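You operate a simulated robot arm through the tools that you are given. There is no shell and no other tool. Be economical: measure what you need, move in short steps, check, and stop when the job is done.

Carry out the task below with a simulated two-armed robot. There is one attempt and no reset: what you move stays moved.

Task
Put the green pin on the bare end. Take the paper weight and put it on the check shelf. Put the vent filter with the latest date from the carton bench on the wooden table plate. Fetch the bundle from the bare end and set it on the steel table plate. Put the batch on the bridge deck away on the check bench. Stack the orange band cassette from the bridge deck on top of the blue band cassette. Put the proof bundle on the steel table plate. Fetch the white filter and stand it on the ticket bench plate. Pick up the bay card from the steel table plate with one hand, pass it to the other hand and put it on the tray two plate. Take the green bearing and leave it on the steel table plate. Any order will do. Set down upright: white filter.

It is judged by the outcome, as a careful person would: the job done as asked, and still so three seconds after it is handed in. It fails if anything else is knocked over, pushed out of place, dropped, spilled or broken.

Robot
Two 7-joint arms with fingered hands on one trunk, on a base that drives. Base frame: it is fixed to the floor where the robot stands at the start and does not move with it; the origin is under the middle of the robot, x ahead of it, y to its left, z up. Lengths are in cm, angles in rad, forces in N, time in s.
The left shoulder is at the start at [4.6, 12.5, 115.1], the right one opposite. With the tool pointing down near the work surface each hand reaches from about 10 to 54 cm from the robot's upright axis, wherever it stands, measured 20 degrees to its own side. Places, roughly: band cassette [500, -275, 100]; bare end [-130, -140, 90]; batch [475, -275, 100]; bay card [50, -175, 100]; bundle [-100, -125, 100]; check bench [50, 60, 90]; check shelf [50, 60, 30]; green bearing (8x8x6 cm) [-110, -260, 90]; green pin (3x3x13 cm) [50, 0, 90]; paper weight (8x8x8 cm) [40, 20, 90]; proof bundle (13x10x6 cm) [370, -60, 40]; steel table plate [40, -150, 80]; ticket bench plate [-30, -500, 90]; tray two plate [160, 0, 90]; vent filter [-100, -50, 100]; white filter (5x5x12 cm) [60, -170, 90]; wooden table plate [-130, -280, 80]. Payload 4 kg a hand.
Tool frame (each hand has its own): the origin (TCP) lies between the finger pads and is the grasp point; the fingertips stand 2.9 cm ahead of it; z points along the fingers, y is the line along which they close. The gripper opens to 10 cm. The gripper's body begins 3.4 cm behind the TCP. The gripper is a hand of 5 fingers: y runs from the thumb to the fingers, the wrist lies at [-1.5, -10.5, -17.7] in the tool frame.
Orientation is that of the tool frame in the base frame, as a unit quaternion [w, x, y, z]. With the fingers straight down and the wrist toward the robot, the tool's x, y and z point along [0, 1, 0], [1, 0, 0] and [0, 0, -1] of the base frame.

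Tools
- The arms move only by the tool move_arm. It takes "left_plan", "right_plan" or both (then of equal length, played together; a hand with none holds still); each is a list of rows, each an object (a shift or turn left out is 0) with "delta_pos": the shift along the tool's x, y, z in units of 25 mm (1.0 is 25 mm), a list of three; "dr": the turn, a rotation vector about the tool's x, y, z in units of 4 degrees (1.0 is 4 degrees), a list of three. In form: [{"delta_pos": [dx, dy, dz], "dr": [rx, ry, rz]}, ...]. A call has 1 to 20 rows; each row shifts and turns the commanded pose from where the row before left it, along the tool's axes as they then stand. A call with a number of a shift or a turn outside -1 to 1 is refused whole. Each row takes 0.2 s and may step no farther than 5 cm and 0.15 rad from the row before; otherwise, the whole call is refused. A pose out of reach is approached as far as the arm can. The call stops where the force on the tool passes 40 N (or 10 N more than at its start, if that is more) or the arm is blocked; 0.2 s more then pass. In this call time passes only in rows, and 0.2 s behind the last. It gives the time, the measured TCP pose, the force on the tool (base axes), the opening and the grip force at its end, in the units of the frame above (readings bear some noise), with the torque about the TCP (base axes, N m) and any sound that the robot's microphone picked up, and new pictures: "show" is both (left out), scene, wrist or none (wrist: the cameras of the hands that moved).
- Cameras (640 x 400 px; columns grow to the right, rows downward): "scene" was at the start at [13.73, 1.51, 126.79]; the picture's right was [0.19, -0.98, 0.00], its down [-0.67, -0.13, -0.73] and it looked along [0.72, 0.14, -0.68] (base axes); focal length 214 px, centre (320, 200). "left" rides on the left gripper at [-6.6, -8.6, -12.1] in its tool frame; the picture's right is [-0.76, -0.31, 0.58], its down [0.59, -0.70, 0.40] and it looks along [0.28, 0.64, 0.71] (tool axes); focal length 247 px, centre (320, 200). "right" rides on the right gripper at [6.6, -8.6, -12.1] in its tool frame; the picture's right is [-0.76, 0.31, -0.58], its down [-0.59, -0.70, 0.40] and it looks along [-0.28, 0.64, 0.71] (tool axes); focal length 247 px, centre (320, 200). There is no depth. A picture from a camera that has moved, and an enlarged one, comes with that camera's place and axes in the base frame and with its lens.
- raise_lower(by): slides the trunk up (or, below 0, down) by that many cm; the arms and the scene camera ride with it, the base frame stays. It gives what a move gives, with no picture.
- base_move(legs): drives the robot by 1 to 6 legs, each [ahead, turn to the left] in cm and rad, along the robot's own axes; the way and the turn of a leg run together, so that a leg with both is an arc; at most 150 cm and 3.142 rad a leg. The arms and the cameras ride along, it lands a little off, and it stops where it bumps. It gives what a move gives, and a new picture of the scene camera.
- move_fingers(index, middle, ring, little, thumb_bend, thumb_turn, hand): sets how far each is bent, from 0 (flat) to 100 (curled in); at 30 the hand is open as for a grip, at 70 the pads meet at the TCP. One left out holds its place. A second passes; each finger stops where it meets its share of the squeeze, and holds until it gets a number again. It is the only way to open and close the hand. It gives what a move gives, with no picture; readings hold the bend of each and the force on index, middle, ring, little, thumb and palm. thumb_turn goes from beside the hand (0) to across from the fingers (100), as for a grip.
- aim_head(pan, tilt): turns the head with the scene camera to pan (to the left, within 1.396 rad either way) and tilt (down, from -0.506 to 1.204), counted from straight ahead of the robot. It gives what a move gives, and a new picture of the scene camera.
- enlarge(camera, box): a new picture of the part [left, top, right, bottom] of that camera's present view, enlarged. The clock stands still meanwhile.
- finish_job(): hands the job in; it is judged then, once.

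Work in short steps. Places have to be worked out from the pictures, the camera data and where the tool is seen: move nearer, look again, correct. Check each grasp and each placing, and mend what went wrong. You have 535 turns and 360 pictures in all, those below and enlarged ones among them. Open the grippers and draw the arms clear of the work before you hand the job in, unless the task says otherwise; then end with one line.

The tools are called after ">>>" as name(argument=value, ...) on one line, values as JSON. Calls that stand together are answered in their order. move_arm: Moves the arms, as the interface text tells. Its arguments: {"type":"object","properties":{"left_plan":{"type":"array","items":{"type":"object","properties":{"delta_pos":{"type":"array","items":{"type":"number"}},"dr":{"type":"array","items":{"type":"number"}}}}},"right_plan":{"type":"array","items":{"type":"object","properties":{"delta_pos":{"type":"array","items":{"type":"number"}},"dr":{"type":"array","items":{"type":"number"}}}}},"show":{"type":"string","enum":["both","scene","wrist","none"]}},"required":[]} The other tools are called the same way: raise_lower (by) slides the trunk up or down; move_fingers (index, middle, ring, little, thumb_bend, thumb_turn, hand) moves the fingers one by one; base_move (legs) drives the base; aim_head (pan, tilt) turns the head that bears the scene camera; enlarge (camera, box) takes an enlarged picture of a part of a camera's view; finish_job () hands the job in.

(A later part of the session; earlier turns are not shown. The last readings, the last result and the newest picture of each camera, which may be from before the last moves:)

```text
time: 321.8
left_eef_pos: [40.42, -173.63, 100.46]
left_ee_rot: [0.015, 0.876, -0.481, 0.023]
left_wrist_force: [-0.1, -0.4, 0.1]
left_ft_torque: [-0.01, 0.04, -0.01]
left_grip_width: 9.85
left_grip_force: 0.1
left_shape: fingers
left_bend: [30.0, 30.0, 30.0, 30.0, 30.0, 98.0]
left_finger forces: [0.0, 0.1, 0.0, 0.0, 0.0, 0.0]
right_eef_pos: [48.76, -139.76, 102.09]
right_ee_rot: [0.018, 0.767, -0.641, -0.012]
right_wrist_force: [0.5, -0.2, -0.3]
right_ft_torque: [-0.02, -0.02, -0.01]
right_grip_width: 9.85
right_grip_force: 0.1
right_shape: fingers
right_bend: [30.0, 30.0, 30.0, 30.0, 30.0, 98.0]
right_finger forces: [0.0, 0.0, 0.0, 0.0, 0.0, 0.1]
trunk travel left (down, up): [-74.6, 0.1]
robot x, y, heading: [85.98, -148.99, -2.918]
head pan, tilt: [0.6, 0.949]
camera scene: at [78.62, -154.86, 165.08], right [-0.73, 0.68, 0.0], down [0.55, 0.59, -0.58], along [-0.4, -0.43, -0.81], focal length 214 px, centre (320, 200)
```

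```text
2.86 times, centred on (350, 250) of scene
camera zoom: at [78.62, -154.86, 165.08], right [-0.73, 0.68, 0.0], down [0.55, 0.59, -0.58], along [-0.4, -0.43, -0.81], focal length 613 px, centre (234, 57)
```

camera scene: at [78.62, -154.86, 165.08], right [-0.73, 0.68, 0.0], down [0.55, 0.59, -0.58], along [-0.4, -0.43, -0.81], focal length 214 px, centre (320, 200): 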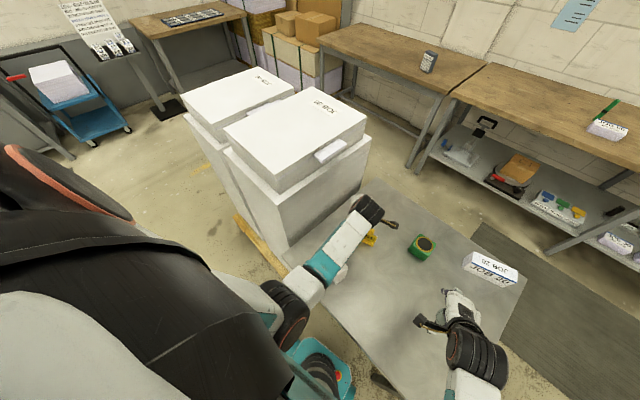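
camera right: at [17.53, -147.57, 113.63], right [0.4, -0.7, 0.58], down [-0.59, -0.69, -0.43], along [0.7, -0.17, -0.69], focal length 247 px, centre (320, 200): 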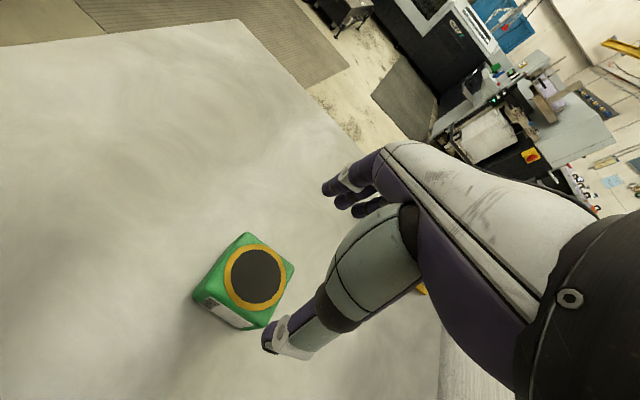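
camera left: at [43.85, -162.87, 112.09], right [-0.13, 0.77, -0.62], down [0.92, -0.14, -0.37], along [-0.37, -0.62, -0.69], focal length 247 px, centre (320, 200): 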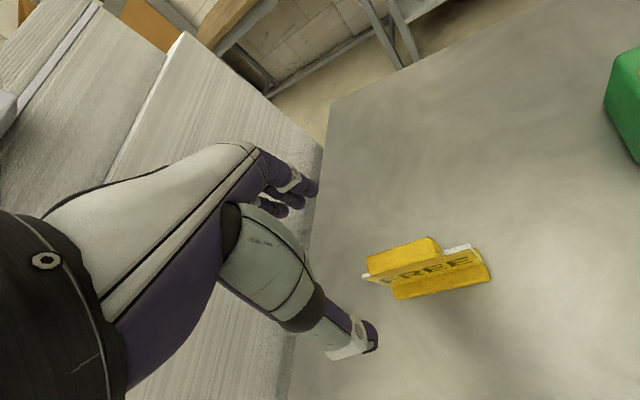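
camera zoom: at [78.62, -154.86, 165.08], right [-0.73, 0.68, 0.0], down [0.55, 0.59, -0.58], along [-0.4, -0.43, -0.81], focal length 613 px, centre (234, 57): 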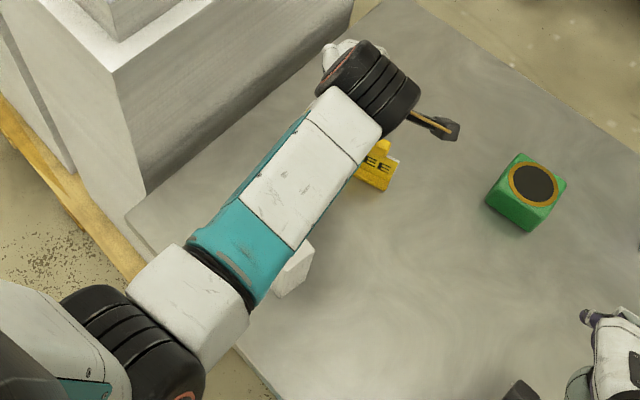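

The filter is untouched, but my forearm passes too low over it for re-gripping the card. So I take the white filter first: I raise the left hand, turn it back and bring it over the filter at (60, -167.5).

>>> move_arm(left_plan=[{"delta_pos": [0, 0, -0.9]}, {"delta_pos": [0, 0, -0.9], "dr": [0, 0, 0.95]}, {"delta_pos": [0, 0, -0.6], "dr": [0, 0, 0.95]}, {"dr": [0, 0, 0.95]}, {"dr": [0, 0, 0.95]}, {"dr": [0, 0, 0.95]}, {"dr": [0, 0, 0.95]}, {"dr": [0, 0, 0.95]}, {"dr": [0, 0, 0.95]}, {"dr": [0, 0, 0.95]}, {"dr": [0, 0, 0.95]}], show="none")

>>> move_arm(left_plan=[{"delta_pos": [-0.39, -0.95, 0]}, {"delta_pos": [-0.39, -0.95, 0]}, {"delta_pos": [-0.39, -0.95, 0]}, {"delta_pos": [-0.39, -0.95, 0]}, {"delta_pos": [-0.39, -0.95, 0]}, {"delta_pos": [-0.39, -0.95, 0]}], show="both")

```text
time: 324.2
left_eef_pos: [40.25, -173.25, 106.23]
left_ee_rot: [-0.007, -0.671, 0.741, -0.025]
left_wrist_force: [-1.1, 0.5, 0.6]
left_ft_torque: [0.01, -0.03, -0.02]
left_grip_width: 9.85
left_grip_force: 0.1
left_shape: fingers
left_bend: [30.0, 30.0, 30.0, 30.0, 30.0, 98.0]
left_finger forces: [0.0, 0.0, 0.0, 0.1, 0.0, 0.0]
right_eef_pos: [48.7, -139.76, 102.0]
right_ee_rot: [0.019, 0.767, -0.641, -0.013]
right_wrist_force: [0.2, 0.6, -0.1]
right_ft_torque: [0.0, -0.03, -0.02]
right_grip_width: 9.87
right_grip_force: 0.0
right_shape: fingers
right_bend: [30.0, 30.0, 30.0, 30.0, 30.0, 98.0]
right_finger forces: [0.1, 0.0, 0.1, 0.0, 0.0, 0.0]
trunk travel left (down, up): [-74.6, 0.1]
robot x, y, heading: [86.25, -148.73, -2.917]
head pan, tilt: [0.6, 0.949]
```

```text
time: 325.6
left_eef_pos: [54.99, -168.72, 106.51]
left_ee_rot: [-0.007, -0.672, 0.74, -0.025]
left_wrist_force: [0.9, 0.4, -0.1]
left_ft_torque: [0.02, 0.05, -0.01]
left_grip_width: 9.83
left_grip_force: 0.0
left_shape: fingers
left_bend: [30.0, 30.0, 30.0, 30.0, 30.0, 98.0]
left_finger forces: [0.0, 0.0, 0.1, 0.1, 0.0, 0.0]
right_eef_pos: [48.84, -139.72, 102.09]
right_ee_rot: [0.019, 0.767, -0.641, -0.013]
right_wrist_force: [0.3, 0.1, -0.1]
right_ft_torque: [-0.01, 0.04, -0.01]
right_grip_width: 9.88
right_grip_force: 0.0
right_shape: fingers
right_bend: [30.0, 30.0, 30.0, 30.0, 30.0, 98.0]
right_finger forces: [0.0, 0.0, 0.0, 0.0, 0.0, 0.1]
trunk travel left (down, up): [-74.6, 0.1]
robot x, y, heading: [86.25, -149.12, -2.919]
head pan, tilt: [0.6, 0.949]
camera scene: at [78.76, -154.87, 165.09], right [-0.73, 0.68, 0.0], down [0.55, 0.6, -0.58], along [-0.4, -0.43, -0.81], focal length 214 px, centre (320, 200)
camera left: at [63.88, -162.34, 118.58], right [0.39, 0.7, -0.6], down [0.65, -0.67, -0.35], along [-0.65, -0.25, -0.72], focal length 247 px, centre (320, 200)
```

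scene: 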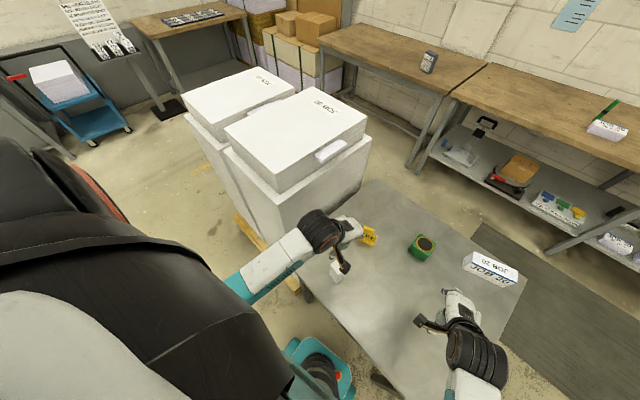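
left: 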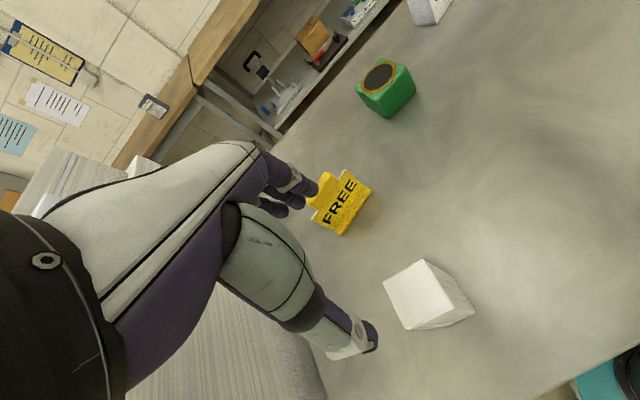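

The filter's top centre is (58.6, -167.2). I level, align and descend part way.

>>> move_arm(left_plan=[{"delta_pos": [-0.37, -0.69, 0], "dr": [-0.39, -0.63, 0]}, {"delta_pos": [-0.37, -0.69, 0.2], "dr": [0, 0, 0.9]}, {"delta_pos": [0, 0, 0.8]}, {"delta_pos": [0, 0, 0.8]}], show="wrist")

```text
time: 326.6
left_eef_pos: [58.41, -167.17, 102.0]
left_ee_rot: [0.0, -0.648, 0.762, 0.0]
left_wrist_force: [0.5, 0.1, 0.9]
left_ft_torque: [-0.01, 0.02, 0.04]
left_grip_width: 9.83
left_grip_force: 0.0
left_shape: fingers
left_bend: [30.0, 30.0, 30.0, 30.0, 30.0, 98.0]
left_finger forces: [0.0, 0.0, 0.0, 0.0, 0.0, 0.0]
right_eef_pos: [48.87, -139.7, 102.02]
right_ee_rot: [0.019, 0.767, -0.641, -0.013]
right_wrist_force: [0.1, -0.6, 0.3]
right_ft_torque: [0.01, 0.0, 0.01]
right_grip_width: 9.87
right_grip_force: 0.1
right_shape: fingers
right_bend: [30.0, 30.0, 30.0, 30.0, 30.0, 98.0]
right_finger forces: [0.0, 0.0, 0.0, 0.0, 0.1, 0.0]
trunk travel left (down, up): [-74.6, 0.1]
robot x, y, heading: [85.99, -149.02, -2.917]
head pan, tilt: [0.6, 0.949]
camera left: at [68.0, -161.93, 114.19], right [0.42, 0.7, -0.58], down [0.6, -0.69, -0.4], along [-0.68, -0.18, -0.71], focal length 247 px, centre (320, 200)
```

left: 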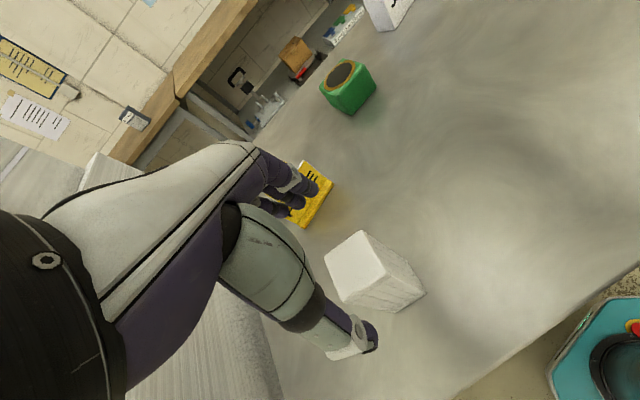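

Centred. I descend to z≈94 and close.

>>> move_arm(left_plan=[{"delta_pos": [0, 0, 0.9]}, {"delta_pos": [0, 0, 0.9]}, {"delta_pos": [0, 0, 0.9]}, {"delta_pos": [0, 0, 0.5]}], show="none")

>>> move_fingers(hand="left", index=80, middle=80, ring=80, little=80, thumb_bend=80)

>>> move_arm(left_plan=[{"delta_pos": [0, 0, -0.3]}, {"delta_pos": [0, 0, -0.5]}, {"delta_pos": [0, 0, -1]}, {"delta_pos": [0, 0, -1]}, {"delta_pos": [0, 0, -1]}, {"delta_pos": [0, 0, -1]}], show="wrist")

```text
time: 327.6
left_eef_pos: [58.62, -166.99, 93.95]
left_ee_rot: [-0.001, -0.648, 0.762, 0.001]
left_wrist_force: [-0.1, 0.0, 0.5]
left_ft_torque: [0.0, 0.02, 0.01]
left_grip_width: 9.83
left_grip_force: 0.0
left_shape: fingers
left_bend: [30.0, 30.0, 30.0, 30.0, 30.0, 98.0]
left_finger forces: [0.0, 0.1, 0.0, 0.1, 0.1, 0.0]
right_eef_pos: [48.74, -139.72, 102.0]
right_ee_rot: [0.019, 0.767, -0.641, -0.012]
right_wrist_force: [0.5, -0.3, 0.0]
right_ft_torque: [-0.03, 0.0, 0.01]
right_grip_width: 9.88
right_grip_force: 0.1
right_shape: fingers
right_bend: [30.0, 30.0, 30.0, 30.0, 30.0, 98.0]
right_finger forces: [0.1, 0.1, 0.0, 0.0, 0.1, 0.1]
trunk travel left (down, up): [-74.6, 0.1]
robot x, y, heading: [86.31, -149.01, -2.915]
head pan, tilt: [0.6, 0.949]
```

```text
time: 328.6
left_eef_pos: [58.7, -167.15, 93.95]
left_ee_rot: [0.001, -0.648, 0.762, -0.001]
left_wrist_force: [-0.3, 0.4, 0.7]
left_ft_torque: [-0.04, 0.02, 0.01]
left_grip_width: 3.92
left_grip_force: 26.5
left_shape: fingers
left_bend: [59.0, 65.0, 74.0, 80.0, 58.0, 93.0]
left_finger forces: [9.6, 7.2, 10.2, 0.0, 25.1, 0.1]
right_eef_pos: [48.73, -139.66, 101.97]
right_ee_rot: [0.019, 0.767, -0.642, -0.014]
right_wrist_force: [-0.8, 0.2, 0.0]
right_ft_torque: [0.01, -0.01, -0.01]
right_grip_width: 9.86
right_grip_force: 0.2
right_shape: fingers
right_bend: [30.0, 30.0, 30.0, 30.0, 30.0, 98.0]
right_finger forces: [0.0, 0.0, 0.0, 0.1, 0.1, 0.0]
trunk travel left (down, up): [-74.6, 0.1]
robot x, y, heading: [86.27, -148.82, -2.921]
head pan, tilt: [0.6, 0.949]
```

```text
time: 330.0
left_eef_pos: [58.59, -167.24, 105.81]
left_ee_rot: [0.002, -0.649, 0.761, 0.001]
left_wrist_force: [0.9, 0.4, -1.4]
left_ft_torque: [-0.02, 0.02, 0.01]
left_grip_width: 3.9
left_grip_force: 25.7
left_shape: fingers
left_bend: [59.0, 65.0, 74.0, 80.0, 58.0, 93.0]
left_finger forces: [9.6, 7.3, 10.3, 0.0, 24.9, 0.0]
right_eef_pos: [48.84, -139.65, 102.02]
right_ee_rot: [0.018, 0.767, -0.641, -0.013]
right_wrist_force: [-0.1, -0.2, 0.3]
right_ft_torque: [-0.01, 0.0, -0.03]
right_grip_width: 9.88
right_grip_force: 0.0
right_shape: fingers
right_bend: [30.0, 30.0, 30.0, 30.0, 30.0, 98.0]
right_finger forces: [0.0, 0.0, 0.1, 0.1, 0.0, 0.1]
trunk travel left (down, up): [-74.6, 0.1]
robot x, y, heading: [86.39, -149.23, -2.922]
head pan, tilt: [0.6, 0.949]
camera left: at [68.17, -162.04, 118.06], right [0.42, 0.7, -0.58], down [0.6, -0.69, -0.4], along [-0.68, -0.18, -0.71], focal length 247 px, centre (320, 200)
```

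left: 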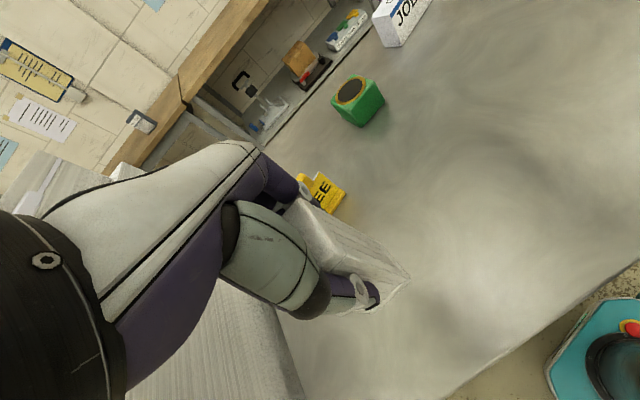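

The white filter is held straight. The right hand is free, so it can pick up the card here now and pass it to the left hand later. I turn the robot left by 0.33 rad.

>>> base_move(legs=[[0, 0.33]])

>>> aim_head(pan=0.0, tilt=0.95)

```text
time: 331.4
left_eef_pos: [65.87, -174.94, 105.84]
left_ee_rot: [0.0, 0.763, -0.647, 0.0]
left_wrist_force: [-0.1, -0.6, -1.8]
left_ft_torque: [-0.01, 0.0, 0.01]
left_grip_width: 3.91
left_grip_force: 25.1
left_shape: fingers
left_bend: [59.0, 65.0, 74.0, 80.0, 58.0, 93.0]
left_finger forces: [9.5, 7.3, 10.1, 0.0, 25.0, 0.1]
right_eef_pos: [47.93, -152.06, 102.1]
right_ee_rot: [0.02, 0.86, -0.51, -0.011]
right_wrist_force: [0.9, -0.3, 0.1]
right_ft_torque: [-0.03, 0.02, 0.0]
right_grip_width: 9.83
right_grip_force: 0.0
right_shape: fingers
right_bend: [30.0, 30.0, 30.0, 30.0, 30.0, 98.0]
right_finger forces: [0.1, 0.1, 0.1, 0.1, 0.1, 0.0]
trunk travel left (down, up): [-74.6, 0.1]
robot x, y, heading: [86.03, -148.81, -2.593]
head pan, tilt: [0.6, 0.949]
camera scene: at [80.93, -156.97, 165.08], right [-0.91, 0.41, 0.0], down [0.34, 0.74, -0.58], along [-0.24, -0.53, -0.81], focal length 214 px, centre (320, 200)
```

scene: 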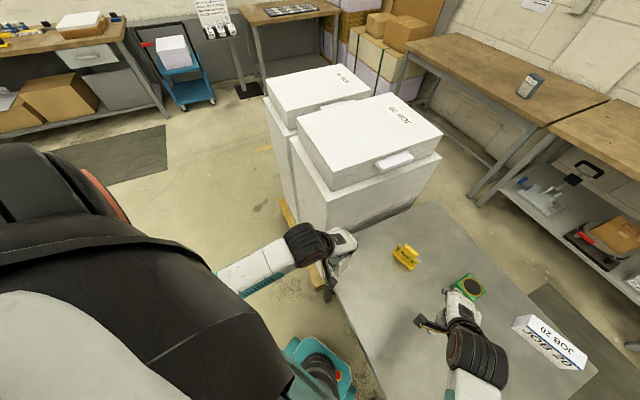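

```text
time: 332.4
left_eef_pos: [65.84, -174.98, 105.95]
left_ee_rot: [-0.001, 0.763, -0.647, 0.0]
left_wrist_force: [-0.5, 0.0, -1.0]
left_ft_torque: [0.0, 0.02, 0.0]
left_grip_width: 3.92
left_grip_force: 25.7
left_shape: fingers
left_bend: [59.0, 65.0, 74.0, 80.0, 58.0, 93.0]
left_finger forces: [9.5, 7.2, 10.1, 0.0, 24.9, 0.1]
right_eef_pos: [47.79, -152.11, 102.13]
right_ee_rot: [0.02, 0.86, -0.51, -0.01]
right_wrist_force: [0.6, 0.1, 0.6]
right_ft_torque: [0.02, 0.04, 0.01]
right_grip_width: 9.87
right_grip_force: 0.0
right_shape: fingers
right_bend: [30.0, 30.0, 30.0, 30.0, 30.0, 98.0]
right_finger forces: [0.1, 0.1, 0.1, 0.1, 0.1, 0.0]
trunk travel left (down, up): [-74.6, 0.1]
robot x, y, heading: [86.53, -148.79, -2.593]
head pan, tilt: [0.0, 0.949]
camera scene: at [77.69, -154.12, 165.08], right [-0.52, 0.85, 0.0], down [0.7, 0.42, -0.58], along [-0.5, -0.3, -0.81], focal length 214 px, centre (320, 200)
```

scene: 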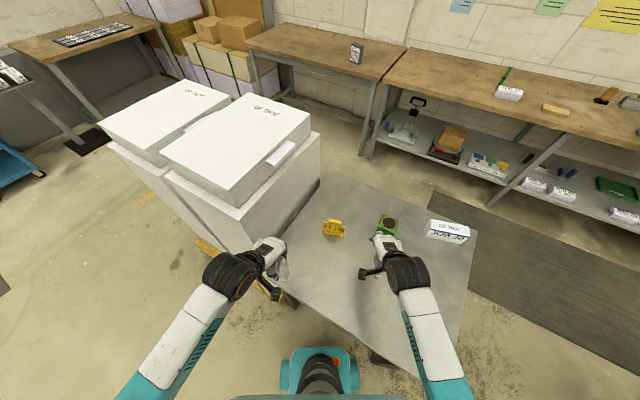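

Now the right hand goes over the card.

>>> move_arm(right_plan=[{"delta_pos": [0.58, 0.9, 0], "dr": [0.64, 0, 0]}, {"delta_pos": [0.58, 0.9, 0]}, {"delta_pos": [0.58, 0.9, 0]}, {"delta_pos": [0.58, 0.9, 0]}, {"delta_pos": [0.58, 0.9, 0]}, {"delta_pos": [0.58, 0.9, 0]}], show="wrist")

```text
time: 333.8
left_eef_pos: [65.9, -175.09, 105.9]
left_ee_rot: [-0.001, 0.762, -0.647, -0.001]
left_wrist_force: [-0.9, -0.5, -1.2]
left_ft_torque: [-0.02, -0.01, 0.01]
left_grip_width: 3.92
left_grip_force: 26.1
left_shape: fingers
left_bend: [59.0, 65.0, 74.0, 80.0, 58.0, 93.0]
left_finger forces: [9.5, 7.4, 10.1, 0.1, 24.8, 0.0]
right_eef_pos: [39.91, -166.35, 102.27]
right_ee_rot: [0.001, 0.86, -0.51, 0.001]
right_wrist_force: [0.7, 0.2, 1.0]
right_ft_torque: [-0.01, 0.03, -0.01]
right_grip_width: 9.88
right_grip_force: 0.0
right_shape: fingers
right_bend: [30.0, 30.0, 30.0, 30.0, 30.0, 98.0]
right_finger forces: [0.0, 0.1, 0.1, 0.1, 0.0, 0.0]
trunk travel left (down, up): [-74.6, 0.1]
robot x, y, heading: [86.38, -148.43, -2.6]
head pan, tilt: [0.0, 0.949]
camera right: at [50.45, -167.95, 114.29], right [-0.63, 0.52, 0.57], down [0.34, 0.85, -0.4], along [-0.7, -0.06, -0.71], focal length 247 px, centre (320, 200)
```

right: 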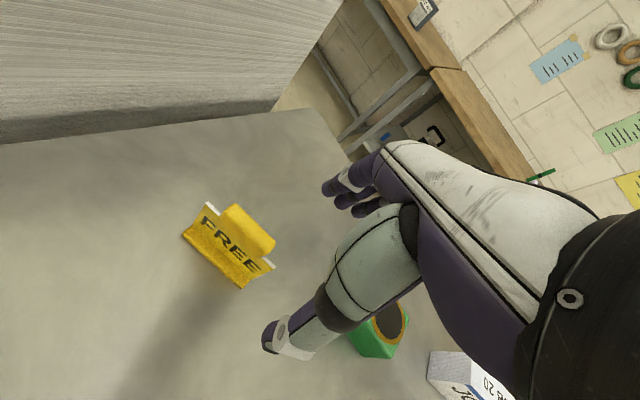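

The card's centre is (40, -170.2), turned 19°. I align the right hand towards its right end and descend to z≈92.4, then close.

>>> move_arm(right_plan=[{"dr": [0, 0, 0.9]}, {"dr": [0, 0, 0.9]}, {"dr": [0, 0, 0.7]}, {"delta_pos": [0.69, 0.44, 0]}, {"delta_pos": [0, 0, 1]}, {"delta_pos": [0, 0, 1]}, {"delta_pos": [0, 0, 1]}, {"delta_pos": [0, 0, 0.96]}], show="wrist")

>>> move_fingers(hand="right", index=80, middle=80, ring=80, little=80, thumb_bend=80)

>>> enlarge(camera="right", box=[120, 100, 440, 380])

```text
time: 335.8
left_eef_pos: [65.9, -175.0, 105.77]
left_ee_rot: [0.0, 0.762, -0.648, 0.002]
left_wrist_force: [0.9, 0.2, -1.8]
left_ft_torque: [-0.01, -0.03, -0.02]
left_grip_width: 3.89
left_grip_force: 26.2
left_shape: fingers
left_bend: [59.0, 65.0, 74.0, 80.0, 58.0, 93.0]
left_finger forces: [9.4, 7.4, 10.1, 0.0, 24.8, 0.1]
right_eef_pos: [36.69, -163.13, 91.23]
right_ee_rot: [-0.017, 0.808, -0.588, -0.037]
right_wrist_force: [0.4, 0.1, 0.1]
right_ft_torque: [0.03, 0.02, -0.01]
right_grip_width: 9.87
right_grip_force: 0.2
right_shape: fingers
right_bend: [30.0, 30.0, 30.0, 30.0, 30.0, 98.0]
right_finger forces: [0.0, 0.1, 0.0, 0.1, 0.0, 0.0]
trunk travel left (down, up): [-74.6, 0.1]
robot x, y, heading: [86.1, -148.83, -2.599]
head pan, tilt: [0.0, 0.949]
stopped in row 8 (right hand): the arm was blocked; the commanded pose is now the measured one
camera right: at [47.15, -167.56, 102.6], right [-0.5, 0.58, 0.64], down [0.47, 0.8, -0.36], along [-0.72, 0.12, -0.68], focal length 247 px, centre (320, 200)
```

right: 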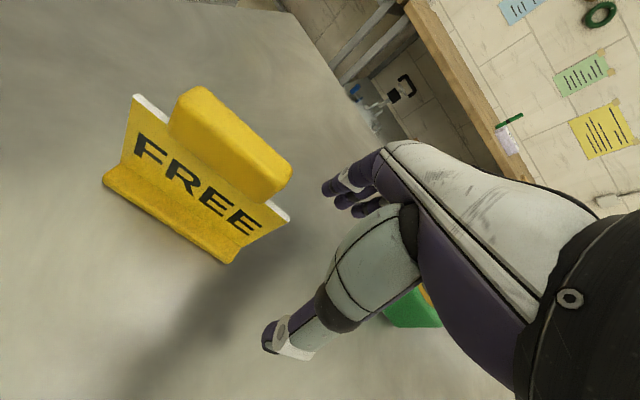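

```text
time: 336.8
left_eef_pos: [65.75, -174.9, 105.86]
left_ee_rot: [-0.001, 0.762, -0.647, 0.001]
left_wrist_force: [-0.2, 0.2, -0.2]
left_ft_torque: [0.02, -0.01, 0.0]
left_grip_width: 3.9
left_grip_force: 26.1
left_shape: fingers
left_bend: [59.0, 65.0, 74.0, 80.0, 58.0, 93.0]
left_finger forces: [9.5, 7.3, 10.0, 0.1, 24.9, 0.0]
right_eef_pos: [36.69, -163.11, 91.23]
right_ee_rot: [-0.017, 0.807, -0.589, -0.036]
right_wrist_force: [0.6, 0.1, -0.1]
right_ft_torque: [0.0, -0.01, 0.04]
right_grip_width: 0.0
right_grip_force: 0.0
right_shape: fingers
right_bend: [78.0, 80.0, 80.0, 80.0, 74.0, 97.0]
right_finger forces: [0.0, 0.0, 0.1, 0.0, 0.1, 0.0]
trunk travel left (down, up): [-74.6, 0.1]
robot x, y, heading: [86.38, -148.83, -2.603]
head pan, tilt: [0.0, 0.949]
```

```text
1.43 times, centred on (280, 240) of right
camera zoom: at [47.17, -167.62, 102.61], right [-0.5, 0.58, 0.64], down [0.47, 0.8, -0.36], along [-0.72, 0.12, -0.68], focal length 353 px, centre (377, 143)
```

zoom: 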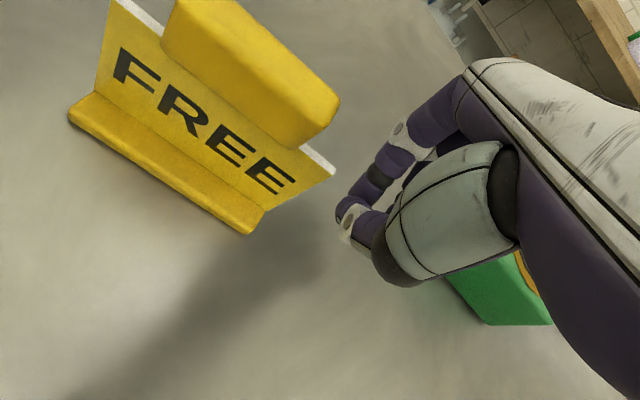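

The right arm was held up on the way, probably its elbow over the table edge, and missed the card; nothing moved. I open, raise the hand, and back the robot off a little so the arm stretches more.

>>> move_fingers(hand="right", index=30, middle=30, ring=30, little=30, thumb_bend=30)

>>> move_arm(right_plan=[{"delta_pos": [0, 0, -1]}, {"delta_pos": [0, 0, -1]}, {"delta_pos": [0, 0, -1]}, {"delta_pos": [0, 0, -1]}, {"delta_pos": [0, 0, -0.6]}], show="none")

>>> base_move(legs=[[-8, 0]])

```text
time: 337.8
left_eef_pos: [65.97, -174.9, 105.88]
left_ee_rot: [0.0, 0.762, -0.648, 0.001]
left_wrist_force: [0.1, 0.2, -1.0]
left_ft_torque: [-0.01, 0.01, 0.0]
left_grip_width: 3.92
left_grip_force: 26.4
left_shape: fingers
left_bend: [59.0, 65.0, 74.0, 80.0, 58.0, 93.0]
left_finger forces: [9.5, 7.4, 10.2, 0.0, 24.8, 0.0]
right_eef_pos: [36.6, -163.17, 91.17]
right_ee_rot: [-0.017, 0.807, -0.589, -0.036]
right_wrist_force: [-0.2, 0.3, 0.2]
right_ft_torque: [-0.01, -0.01, 0.03]
right_grip_width: 9.81
right_grip_force: 0.0
right_shape: fingers
right_bend: [30.0, 30.0, 30.0, 30.0, 30.0, 97.0]
right_finger forces: [0.0, 0.1, 0.0, 0.0, 0.1, 0.1]
trunk travel left (down, up): [-74.6, 0.1]
robot x, y, heading: [86.29, -148.71, -2.595]
head pan, tilt: [0.0, 0.949]
```

```text
time: 339.2
left_eef_pos: [65.87, -174.93, 105.9]
left_ee_rot: [-0.001, 0.762, -0.648, 0.0]
left_wrist_force: [0.2, -0.5, -1.3]
left_ft_torque: [0.0, 0.02, 0.01]
left_grip_width: 3.94
left_grip_force: 25.8
left_shape: fingers
left_bend: [59.0, 65.0, 74.0, 80.0, 58.0, 93.0]
left_finger forces: [9.6, 7.3, 10.1, 0.1, 24.9, 0.0]
right_eef_pos: [33.34, -159.41, 103.02]
right_ee_rot: [-0.029, 0.801, -0.593, -0.083]
right_wrist_force: [-0.5, 0.2, 0.7]
right_ft_torque: [0.01, 0.0, 0.0]
right_grip_width: 9.85
right_grip_force: 0.1
right_shape: fingers
right_bend: [30.0, 30.0, 30.0, 30.0, 30.0, 98.0]
right_finger forces: [0.0, 0.1, 0.0, 0.0, 0.0, 0.0]
trunk travel left (down, up): [-74.6, 0.1]
robot x, y, heading: [86.4, -148.65, -2.6]
head pan, tilt: [0.0, 0.949]
stopped in row 5 (right hand): the arm was blocked; the commanded pose is now the measured one
```

```text
time: 340.3
left_eef_pos: [72.37, -171.02, 105.86]
left_ee_rot: [-0.001, 0.763, -0.647, 0.0]
left_wrist_force: [1.2, 0.1, -1.6]
left_ft_torque: [0.0, 0.01, 0.01]
left_grip_width: 3.92
left_grip_force: 26.2
left_shape: fingers
left_bend: [59.0, 65.0, 74.0, 80.0, 58.0, 93.0]
left_finger forces: [9.6, 7.4, 10.1, 0.0, 24.9, 0.0]
right_eef_pos: [39.91, -155.56, 103.03]
right_ee_rot: [-0.03, 0.802, -0.591, -0.084]
right_wrist_force: [-0.4, -0.6, -0.4]
right_ft_torque: [0.05, 0.0, 0.01]
right_grip_width: 9.88
right_grip_force: 0.2
right_shape: fingers
right_bend: [30.0, 30.0, 30.0, 30.0, 30.0, 98.0]
right_finger forces: [0.0, 0.1, 0.0, 0.1, 0.1, 0.0]
trunk travel left (down, up): [-74.6, 0.1]
robot x, y, heading: [93.13, -144.91, -2.598]
head pan, tilt: [0.0, 0.949]
camera scene: at [84.16, -150.15, 165.07], right [-0.52, 0.86, 0.0], down [0.7, 0.42, -0.58], along [-0.5, -0.3, -0.81], focal length 214 px, centre (320, 200)
```

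scene: 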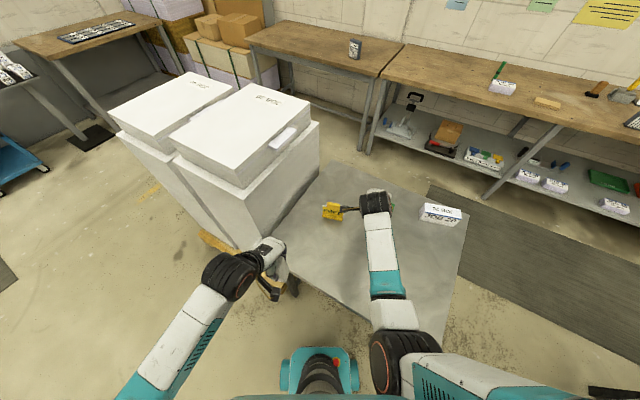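

The right elbow folds inward in front of the body. I turn the robot 0.22 rad further left so the card lies more to the right-hand side, then level the hand.

>>> base_move(legs=[[0, 0.22]])

```text
time: 341.5
left_eef_pos: [78.31, -174.75, 105.77]
left_ee_rot: [0.0, 0.828, -0.561, 0.001]
left_wrist_force: [0.0, -0.7, -0.2]
left_ft_torque: [0.0, 0.03, -0.03]
left_grip_width: 3.9
left_grip_force: 26.4
left_shape: fingers
left_bend: [59.0, 66.0, 74.0, 80.0, 58.0, 93.0]
left_finger forces: [9.5, 7.2, 10.1, 0.0, 24.9, 0.0]
right_eef_pos: [43.33, -166.59, 102.96]
right_ee_rot: [-0.02, 0.86, -0.503, -0.087]
right_wrist_force: [0.3, -0.7, 0.8]
right_ft_torque: [0.01, -0.03, -0.01]
right_grip_width: 9.84
right_grip_force: 0.0
right_shape: fingers
right_bend: [30.0, 30.0, 30.0, 30.0, 30.0, 98.0]
right_finger forces: [0.0, 0.0, 0.0, 0.1, 0.0, 0.0]
trunk travel left (down, up): [-74.6, 0.1]
robot x, y, heading: [92.75, -144.66, -2.377]
head pan, tilt: [0.0, 0.949]
camera scene: at [85.47, -151.78, 165.07], right [-0.69, 0.73, 0.0], down [0.59, 0.56, -0.58], along [-0.42, -0.4, -0.81], focal length 214 px, centre (320, 200)
```

scene: 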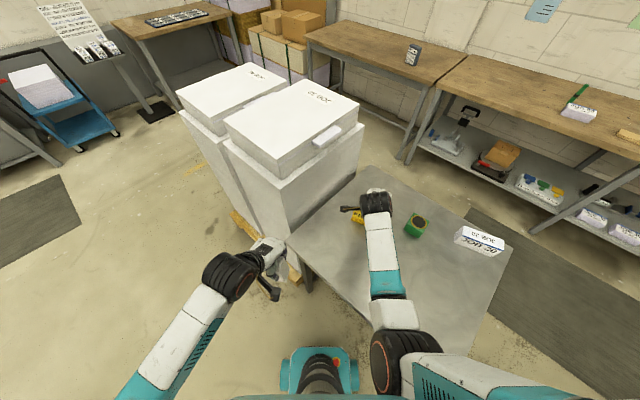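

I level the right hand in place and see whether it moves freely now.

>>> move_arm(right_plan=[{"dr": [0.26, 0.81, 0]}, {"dr": [0.26, 0.81, 0]}, {"dr": [0.26, 0.81, 0]}, {"dr": [0, 0, 0.9]}, {"dr": [0, 0, 0.9]}, {"dr": [0, 0, 0.8]}], show="wrist")

```text
time: 343.1
left_eef_pos: [78.42, -174.65, 105.95]
left_ee_rot: [-0.001, 0.827, -0.562, 0.0]
left_wrist_force: [0.4, -0.2, -1.9]
left_ft_torque: [-0.02, 0.02, -0.03]
left_grip_width: 3.9
left_grip_force: 25.3
left_shape: fingers
left_bend: [59.0, 66.0, 74.0, 80.0, 58.0, 93.0]
left_finger forces: [9.5, 7.3, 10.0, 0.0, 24.9, 0.0]
right_eef_pos: [41.59, -163.36, 102.09]
right_ee_rot: [-0.016, 0.811, -0.585, -0.028]
right_wrist_force: [-0.2, 0.5, -0.2]
right_ft_torque: [-0.02, 0.0, -0.03]
right_grip_width: 9.87
right_grip_force: 0.2
right_shape: fingers
right_bend: [30.0, 30.0, 30.0, 30.0, 30.0, 98.0]
right_finger forces: [0.0, 0.0, 0.0, 0.0, 0.0, 0.0]
trunk travel left (down, up): [-74.6, 0.1]
robot x, y, heading: [92.96, -144.74, -2.384]
head pan, tilt: [0.0, 0.949]
stopped in row 6 (right hand): the arm was blocked; the commanded pose is now the measured one
camera right: at [52.1, -167.56, 113.79], right [-0.52, 0.59, 0.63], down [0.47, 0.8, -0.37], along [-0.72, 0.1, -0.69], focal length 247 px, centre (320, 200)
```

right: 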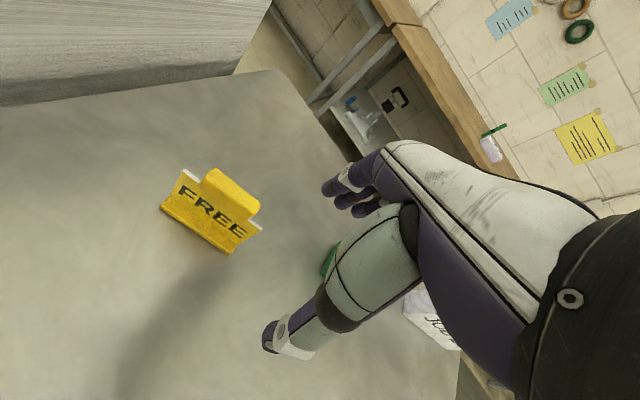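

That yaw pushes the elbow into the body, so I leave the card for now: I deliver the white filter first and fetch the card with the left hand on the way back. I raise the right hand and drive around the stack towards the ticket bench.

>>> base_move(legs=[[-36, 0], [0, 0.806], [150, 0], [55, 0]])

>>> aim_head(pan=-0.5, tilt=0.5)

```text
time: 357.3
left_eef_pos: [135.3, -354.09, 105.79]
left_ee_rot: [-0.001, 0.984, -0.18, -0.002]
left_wrist_force: [0.1, 0.0, -1.3]
left_ft_torque: [-0.03, -0.01, 0.0]
left_grip_width: 3.89
left_grip_force: 26.0
left_shape: fingers
left_bend: [59.0, 66.0, 74.0, 80.0, 58.0, 93.0]
left_finger forces: [9.4, 7.3, 9.8, 0.0, 24.6, 0.1]
right_eef_pos: [102.23, -373.47, 102.18]
right_ee_rot: [-0.003, 0.978, -0.206, -0.03]
right_wrist_force: [-1.1, -0.2, 0.0]
right_ft_torque: [-0.01, 0.01, -0.02]
right_grip_width: 9.86
right_grip_force: 0.0
right_shape: fingers
right_bend: [30.0, 30.0, 30.0, 30.0, 30.0, 98.0]
right_finger forces: [0.1, 0.0, 0.0, 0.0, 0.1, 0.1]
trunk travel left (down, up): [-74.6, 0.1]
robot x, y, heading: [122.8, -323.21, -1.552]
head pan, tilt: [0.0, 0.949]
camera scene: at [122.95, -333.34, 165.07], right [-1.0, -0.02, 0.0], down [-0.02, 0.81, -0.58], along [0.01, -0.58, -0.81], focal length 214 px, centre (320, 200)
```

scene: 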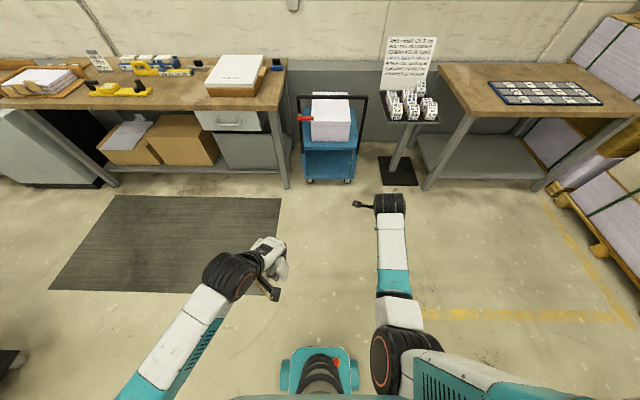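

```text
time: 358.2
left_eef_pos: [135.45, -354.02, 105.89]
left_ee_rot: [0.0, 0.984, -0.179, -0.001]
left_wrist_force: [0.3, 0.5, -2.0]
left_ft_torque: [0.01, 0.0, 0.03]
left_grip_width: 3.9
left_grip_force: 25.3
left_shape: fingers
left_bend: [59.0, 66.0, 74.0, 80.0, 58.0, 93.0]
left_finger forces: [9.3, 7.3, 9.9, 0.0, 24.6, 0.1]
right_eef_pos: [102.28, -373.58, 102.11]
right_ee_rot: [-0.002, 0.978, -0.205, -0.032]
right_wrist_force: [-0.6, 0.0, -1.0]
right_ft_torque: [0.0, 0.01, 0.01]
right_grip_width: 9.85
right_grip_force: 0.1
right_shape: fingers
right_bend: [30.0, 30.0, 30.0, 30.0, 30.0, 98.0]
right_finger forces: [0.0, 0.0, 0.0, 0.0, 0.0, 0.0]
trunk travel left (down, up): [-74.6, 0.1]
robot x, y, heading: [122.9, -323.23, -1.548]
head pan, tilt: [-0.499, 0.499]
camera scene: at [118.62, -334.1, 168.82], right [-0.89, 0.46, 0.0], down [0.22, 0.43, -0.88], along [-0.4, -0.78, -0.48], focal length 214 px, centre (320, 200)
```

scene: 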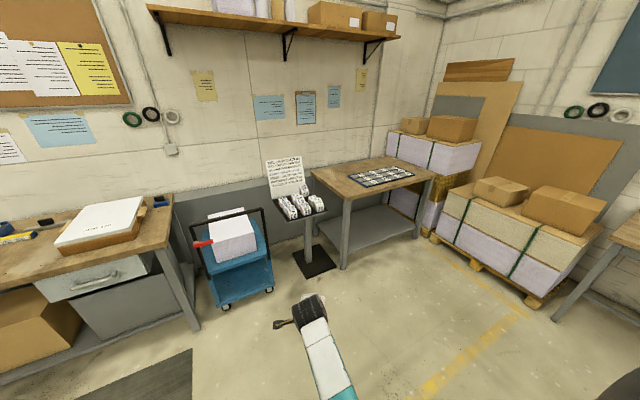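

The ticket bench holds a flat ticket board; its left end (x≈8–30) is free. I drive there: to about (-18, -428) with heading -1.07.

>>> base_move(legs=[[0, -0.955], [150, 0], [24, 0], [0, 1.43]])

>>> aim_head(pan=0.0, tilt=0.9)

```text
time: 372.8
left_eef_pos: [9.1, -446.21, 105.7]
left_ee_rot: [-0.001, 0.999, 0.054, 0.0]
left_wrist_force: [-0.8, 0.0, -0.7]
left_ft_torque: [-0.04, 0.0, 0.0]
left_grip_width: 3.89
left_grip_force: 24.8
left_shape: fingers
left_bend: [59.0, 66.0, 74.0, 80.0, 58.0, 93.0]
left_finger forces: [9.1, 7.3, 9.4, 0.1, 23.7, 0.0]
right_eef_pos: [-11.66, -478.62, 102.31]
right_ee_rot: [0.004, 0.999, 0.027, -0.032]
right_wrist_force: [0.5, -0.7, -0.2]
right_ft_torque: [0.04, 0.01, 0.02]
right_grip_width: 9.82
right_grip_force: 0.1
right_shape: fingers
right_bend: [30.0, 30.0, 30.0, 30.0, 30.0, 98.0]
right_finger forces: [0.1, 0.1, 0.0, 0.0, 0.0, 0.1]
trunk travel left (down, up): [-74.6, 0.1]
robot x, y, heading: [-15.83, -424.35, -1.086]
head pan, tilt: [-0.499, 0.499]
camera scene: at [-14.87, -435.89, 168.83], right [-1.0, 0.01, 0.0], down [0.01, 0.48, -0.88], along [-0.01, -0.88, -0.48], focal length 214 px, centre (320, 200)
```

scene: 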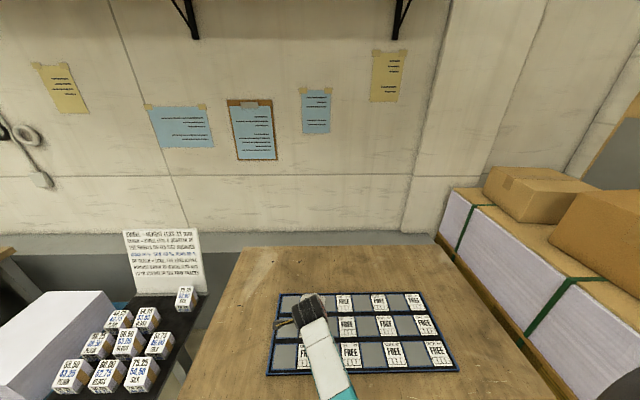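

```text
time: 373.8
left_eef_pos: [9.16, -446.26, 105.89]
left_ee_rot: [-0.001, 0.998, 0.055, 0.0]
left_wrist_force: [-1.2, -0.1, -0.8]
left_ft_torque: [0.03, 0.01, -0.01]
left_grip_width: 3.89
left_grip_force: 24.6
left_shape: fingers
left_bend: [59.0, 66.0, 74.0, 80.0, 58.0, 93.0]
left_finger forces: [9.1, 7.3, 9.4, 0.1, 23.7, 0.0]
right_eef_pos: [-11.56, -478.63, 102.2]
right_ee_rot: [0.005, 0.999, 0.026, -0.032]
right_wrist_force: [-0.2, 0.4, 0.2]
right_ft_torque: [0.03, 0.02, 0.03]
right_grip_width: 9.83
right_grip_force: 0.0
right_shape: fingers
right_bend: [30.0, 30.0, 30.0, 30.0, 30.0, 98.0]
right_finger forces: [0.0, 0.0, 0.0, 0.0, 0.1, 0.1]
trunk travel left (down, up): [-74.6, 0.1]
robot x, y, heading: [-15.79, -424.69, -1.079]
head pan, tilt: [0.0, 0.901]
camera scene: at [-11.24, -433.47, 165.45], right [-0.88, -0.47, 0.0], down [-0.37, 0.69, -0.62], along [0.29, -0.55, -0.78], focal length 214 px, centre (320, 200)
```

scene: 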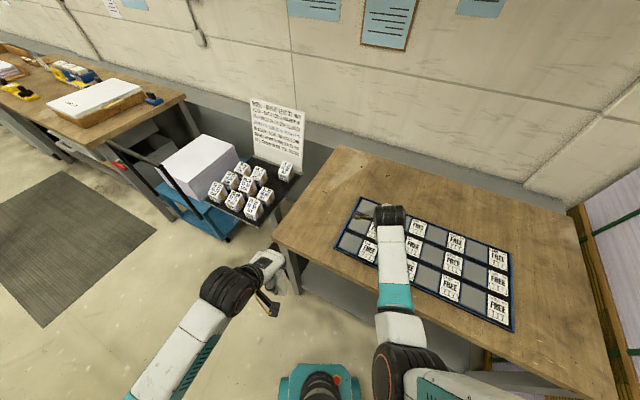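

The table's left strip (x 1–26, front edge y=-464) is free. I turn slightly right, drive 10 cm forward and move the left hand over (14, -480).

>>> base_move(legs=[[0, -0.2], [10, 0]])

>>> enlarge(camera="left", box=[0, 0, 640, 400])

```text
time: 375.7
left_eef_pos: [7.08, -460.25, 105.88]
left_ee_rot: [-0.002, 0.999, -0.046, -0.002]
left_wrist_force: [0.1, 0.6, -1.1]
left_ft_torque: [-0.03, -0.02, -0.02]
left_grip_width: 3.89
left_grip_force: 25.0
left_shape: fingers
left_bend: [59.0, 66.0, 74.0, 80.0, 58.0, 93.0]
left_finger forces: [9.0, 7.3, 9.7, 0.0, 23.6, 0.0]
right_eef_pos: [-19.72, -487.72, 102.29]
right_ee_rot: [0.002, 0.997, -0.074, -0.031]
right_wrist_force: [-0.4, -0.2, 0.2]
right_ft_torque: [-0.02, -0.01, 0.02]
right_grip_width: 9.87
right_grip_force: 0.1
right_shape: fingers
right_bend: [30.0, 30.0, 30.0, 30.0, 30.0, 98.0]
right_finger forces: [0.0, 0.0, 0.1, 0.0, 0.0, 0.0]
trunk travel left (down, up): [-74.6, 0.1]
robot x, y, heading: [-13.27, -433.76, -1.283]
head pan, tilt: [0.0, 0.901]
camera scene: at [-10.3, -443.73, 165.44], right [-0.96, -0.28, 0.0], down [-0.22, 0.75, -0.62], along [0.18, -0.6, -0.78], focal length 214 px, centre (320, 200)
```

scene: 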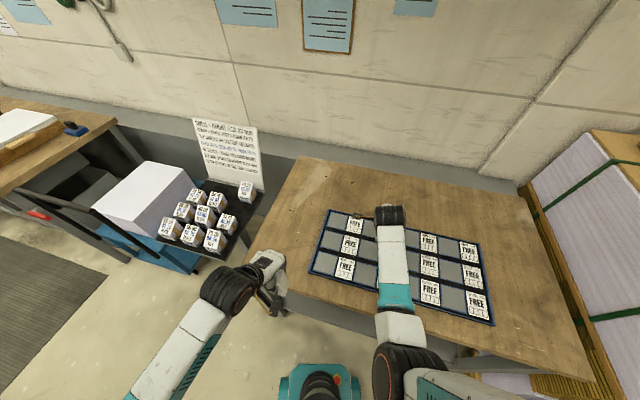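

```text
1.00 times, centred on (320, 200) of left
camera zoom: at [1.41, -451.04, 118.0], right [-0.73, 0.38, -0.58], down [0.65, 0.65, -0.4], along [0.22, -0.66, -0.71], focal length 247 px, centre (320, 200)
```

zoom: 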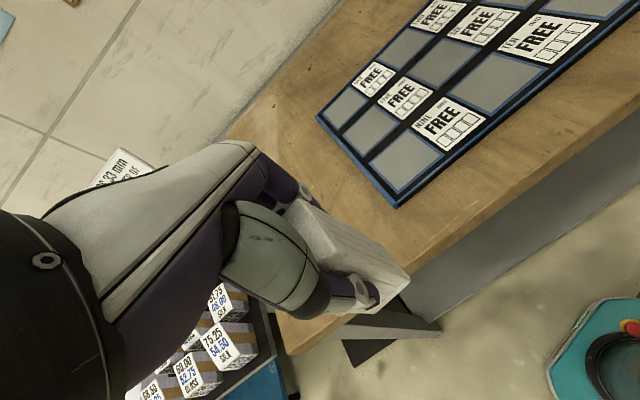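

I move the filter over (14, -480) and look.

>>> move_arm(left_plan=[{"delta_pos": [0.44, 0.95, 0]}, {"delta_pos": [0.44, 0.95, 0]}, {"delta_pos": [0.44, 0.95, 0]}, {"delta_pos": [0.44, 0.95, 0]}, {"delta_pos": [0.44, 0.95, 0]}, {"delta_pos": [0.44, 0.95, 0]}, {"delta_pos": [0.44, 0.95, 0]}, {"delta_pos": [0.44, 0.95, 0]}], show="both")

```text
time: 377.5
left_eef_pos: [14.04, -480.18, 105.88]
left_ee_rot: [-0.002, 0.999, -0.046, -0.001]
left_wrist_force: [-0.2, -0.1, -0.1]
left_ft_torque: [0.0, 0.01, 0.01]
left_grip_width: 3.85
left_grip_force: 24.4
left_shape: fingers
left_bend: [59.0, 66.0, 74.0, 80.0, 58.0, 93.0]
left_finger forces: [9.0, 7.3, 9.6, 0.0, 23.7, 0.0]
right_eef_pos: [-19.73, -487.88, 102.17]
right_ee_rot: [0.002, 0.997, -0.074, -0.031]
right_wrist_force: [1.0, -0.1, 0.0]
right_ft_torque: [0.02, 0.02, 0.0]
right_grip_width: 9.85
right_grip_force: 0.2
right_shape: fingers
right_bend: [30.0, 30.0, 30.0, 30.0, 30.0, 98.0]
right_finger forces: [0.0, 0.1, 0.0, 0.0, 0.0, 0.1]
trunk travel left (down, up): [-74.6, 0.1]
robot x, y, heading: [-12.91, -434.01, -1.285]
head pan, tilt: [0.0, 0.901]
camera scene: at [-10.3, -443.8, 165.43], right [-0.96, -0.28, 0.0], down [-0.22, 0.75, -0.62], along [0.18, -0.59, -0.78], focal length 214 px, centre (320, 200)
camera left: at [8.43, -471.04, 117.97], right [-0.73, 0.38, -0.58], down [0.65, 0.65, -0.4], along [0.22, -0.66, -0.72], focal length 247 px, centre (320, 200)
```

scene: 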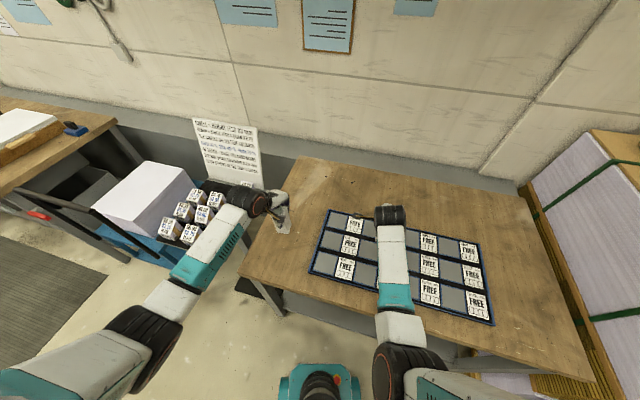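
left: 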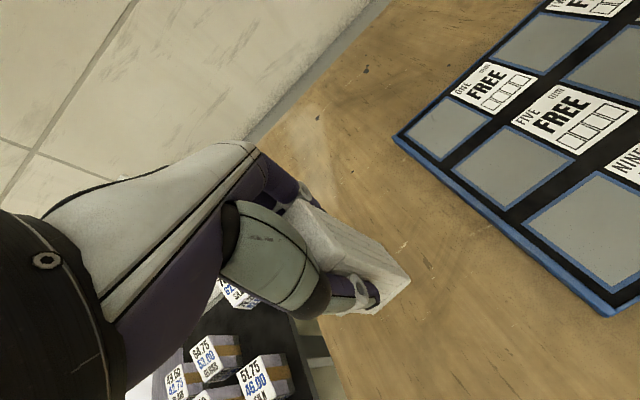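

The arm stays clear of the stand's boxes. I lower the filter.

>>> move_arm(left_plan=[{"delta_pos": [0, 0, 1]}, {"delta_pos": [0, 0, 1]}, {"delta_pos": [0, 0, 1]}, {"delta_pos": [0, 0, 0.3]}, {"delta_pos": [0, 0, 0.15]}, {"delta_pos": [0, 0, 0.15]}, {"delta_pos": [0, 0, 0.15]}, {"delta_pos": [0, 0, 0.15]}, {"delta_pos": [0, 0, 0.15]}, {"delta_pos": [0, 0, 0.15]}, {"delta_pos": [0, 0, 0.15]}, {"delta_pos": [0, 0, 0.15]}, {"delta_pos": [0, 0, 0.15]}, {"delta_pos": [0, 0, 0.15]}, {"delta_pos": [0, 0, 0.15]}, {"delta_pos": [0, 0, 0.15]}], show="wrist")

```text
time: 380.6
left_eef_pos: [14.03, -480.56, 94.41]
left_ee_rot: [0.011, 0.999, -0.047, -0.001]
left_wrist_force: [-1.0, 4.5, 19.1]
left_ft_torque: [0.44, 0.02, -0.01]
left_grip_width: 3.88
left_grip_force: 28.1
left_shape: fingers
left_bend: [73.0, 67.0, 75.0, 80.0, 58.0, 93.0]
left_finger forces: [7.7, 7.5, 10.8, 0.0, 29.8, 0.0]
right_eef_pos: [-19.77, -487.75, 102.38]
right_ee_rot: [0.003, 0.997, -0.074, -0.031]
right_wrist_force: [-0.6, -0.3, 0.4]
right_ft_torque: [0.04, 0.0, -0.01]
right_grip_width: 9.83
right_grip_force: 0.1
right_shape: fingers
right_bend: [30.0, 30.0, 30.0, 30.0, 30.0, 98.0]
right_finger forces: [0.0, 0.0, 0.1, 0.1, 0.1, 0.0]
trunk travel left (down, up): [-74.6, 0.1]
robot x, y, heading: [-13.08, -433.79, -1.283]
head pan, tilt: [0.0, 0.901]
stopped in row 15 (left hand): the force on the tool passed its limit (the readings are from after the stop); the commanded pose is now the measured one
camera left: at [8.39, -471.18, 106.41], right [-0.73, 0.36, -0.58], down [0.65, 0.64, -0.41], along [0.22, -0.68, -0.7], focal length 247 px, centre (320, 200)
```

left: 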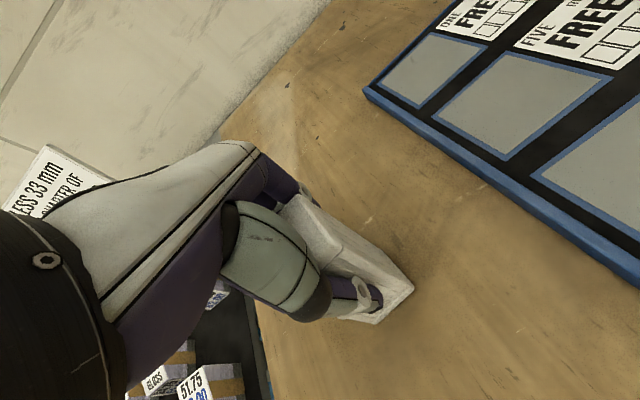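

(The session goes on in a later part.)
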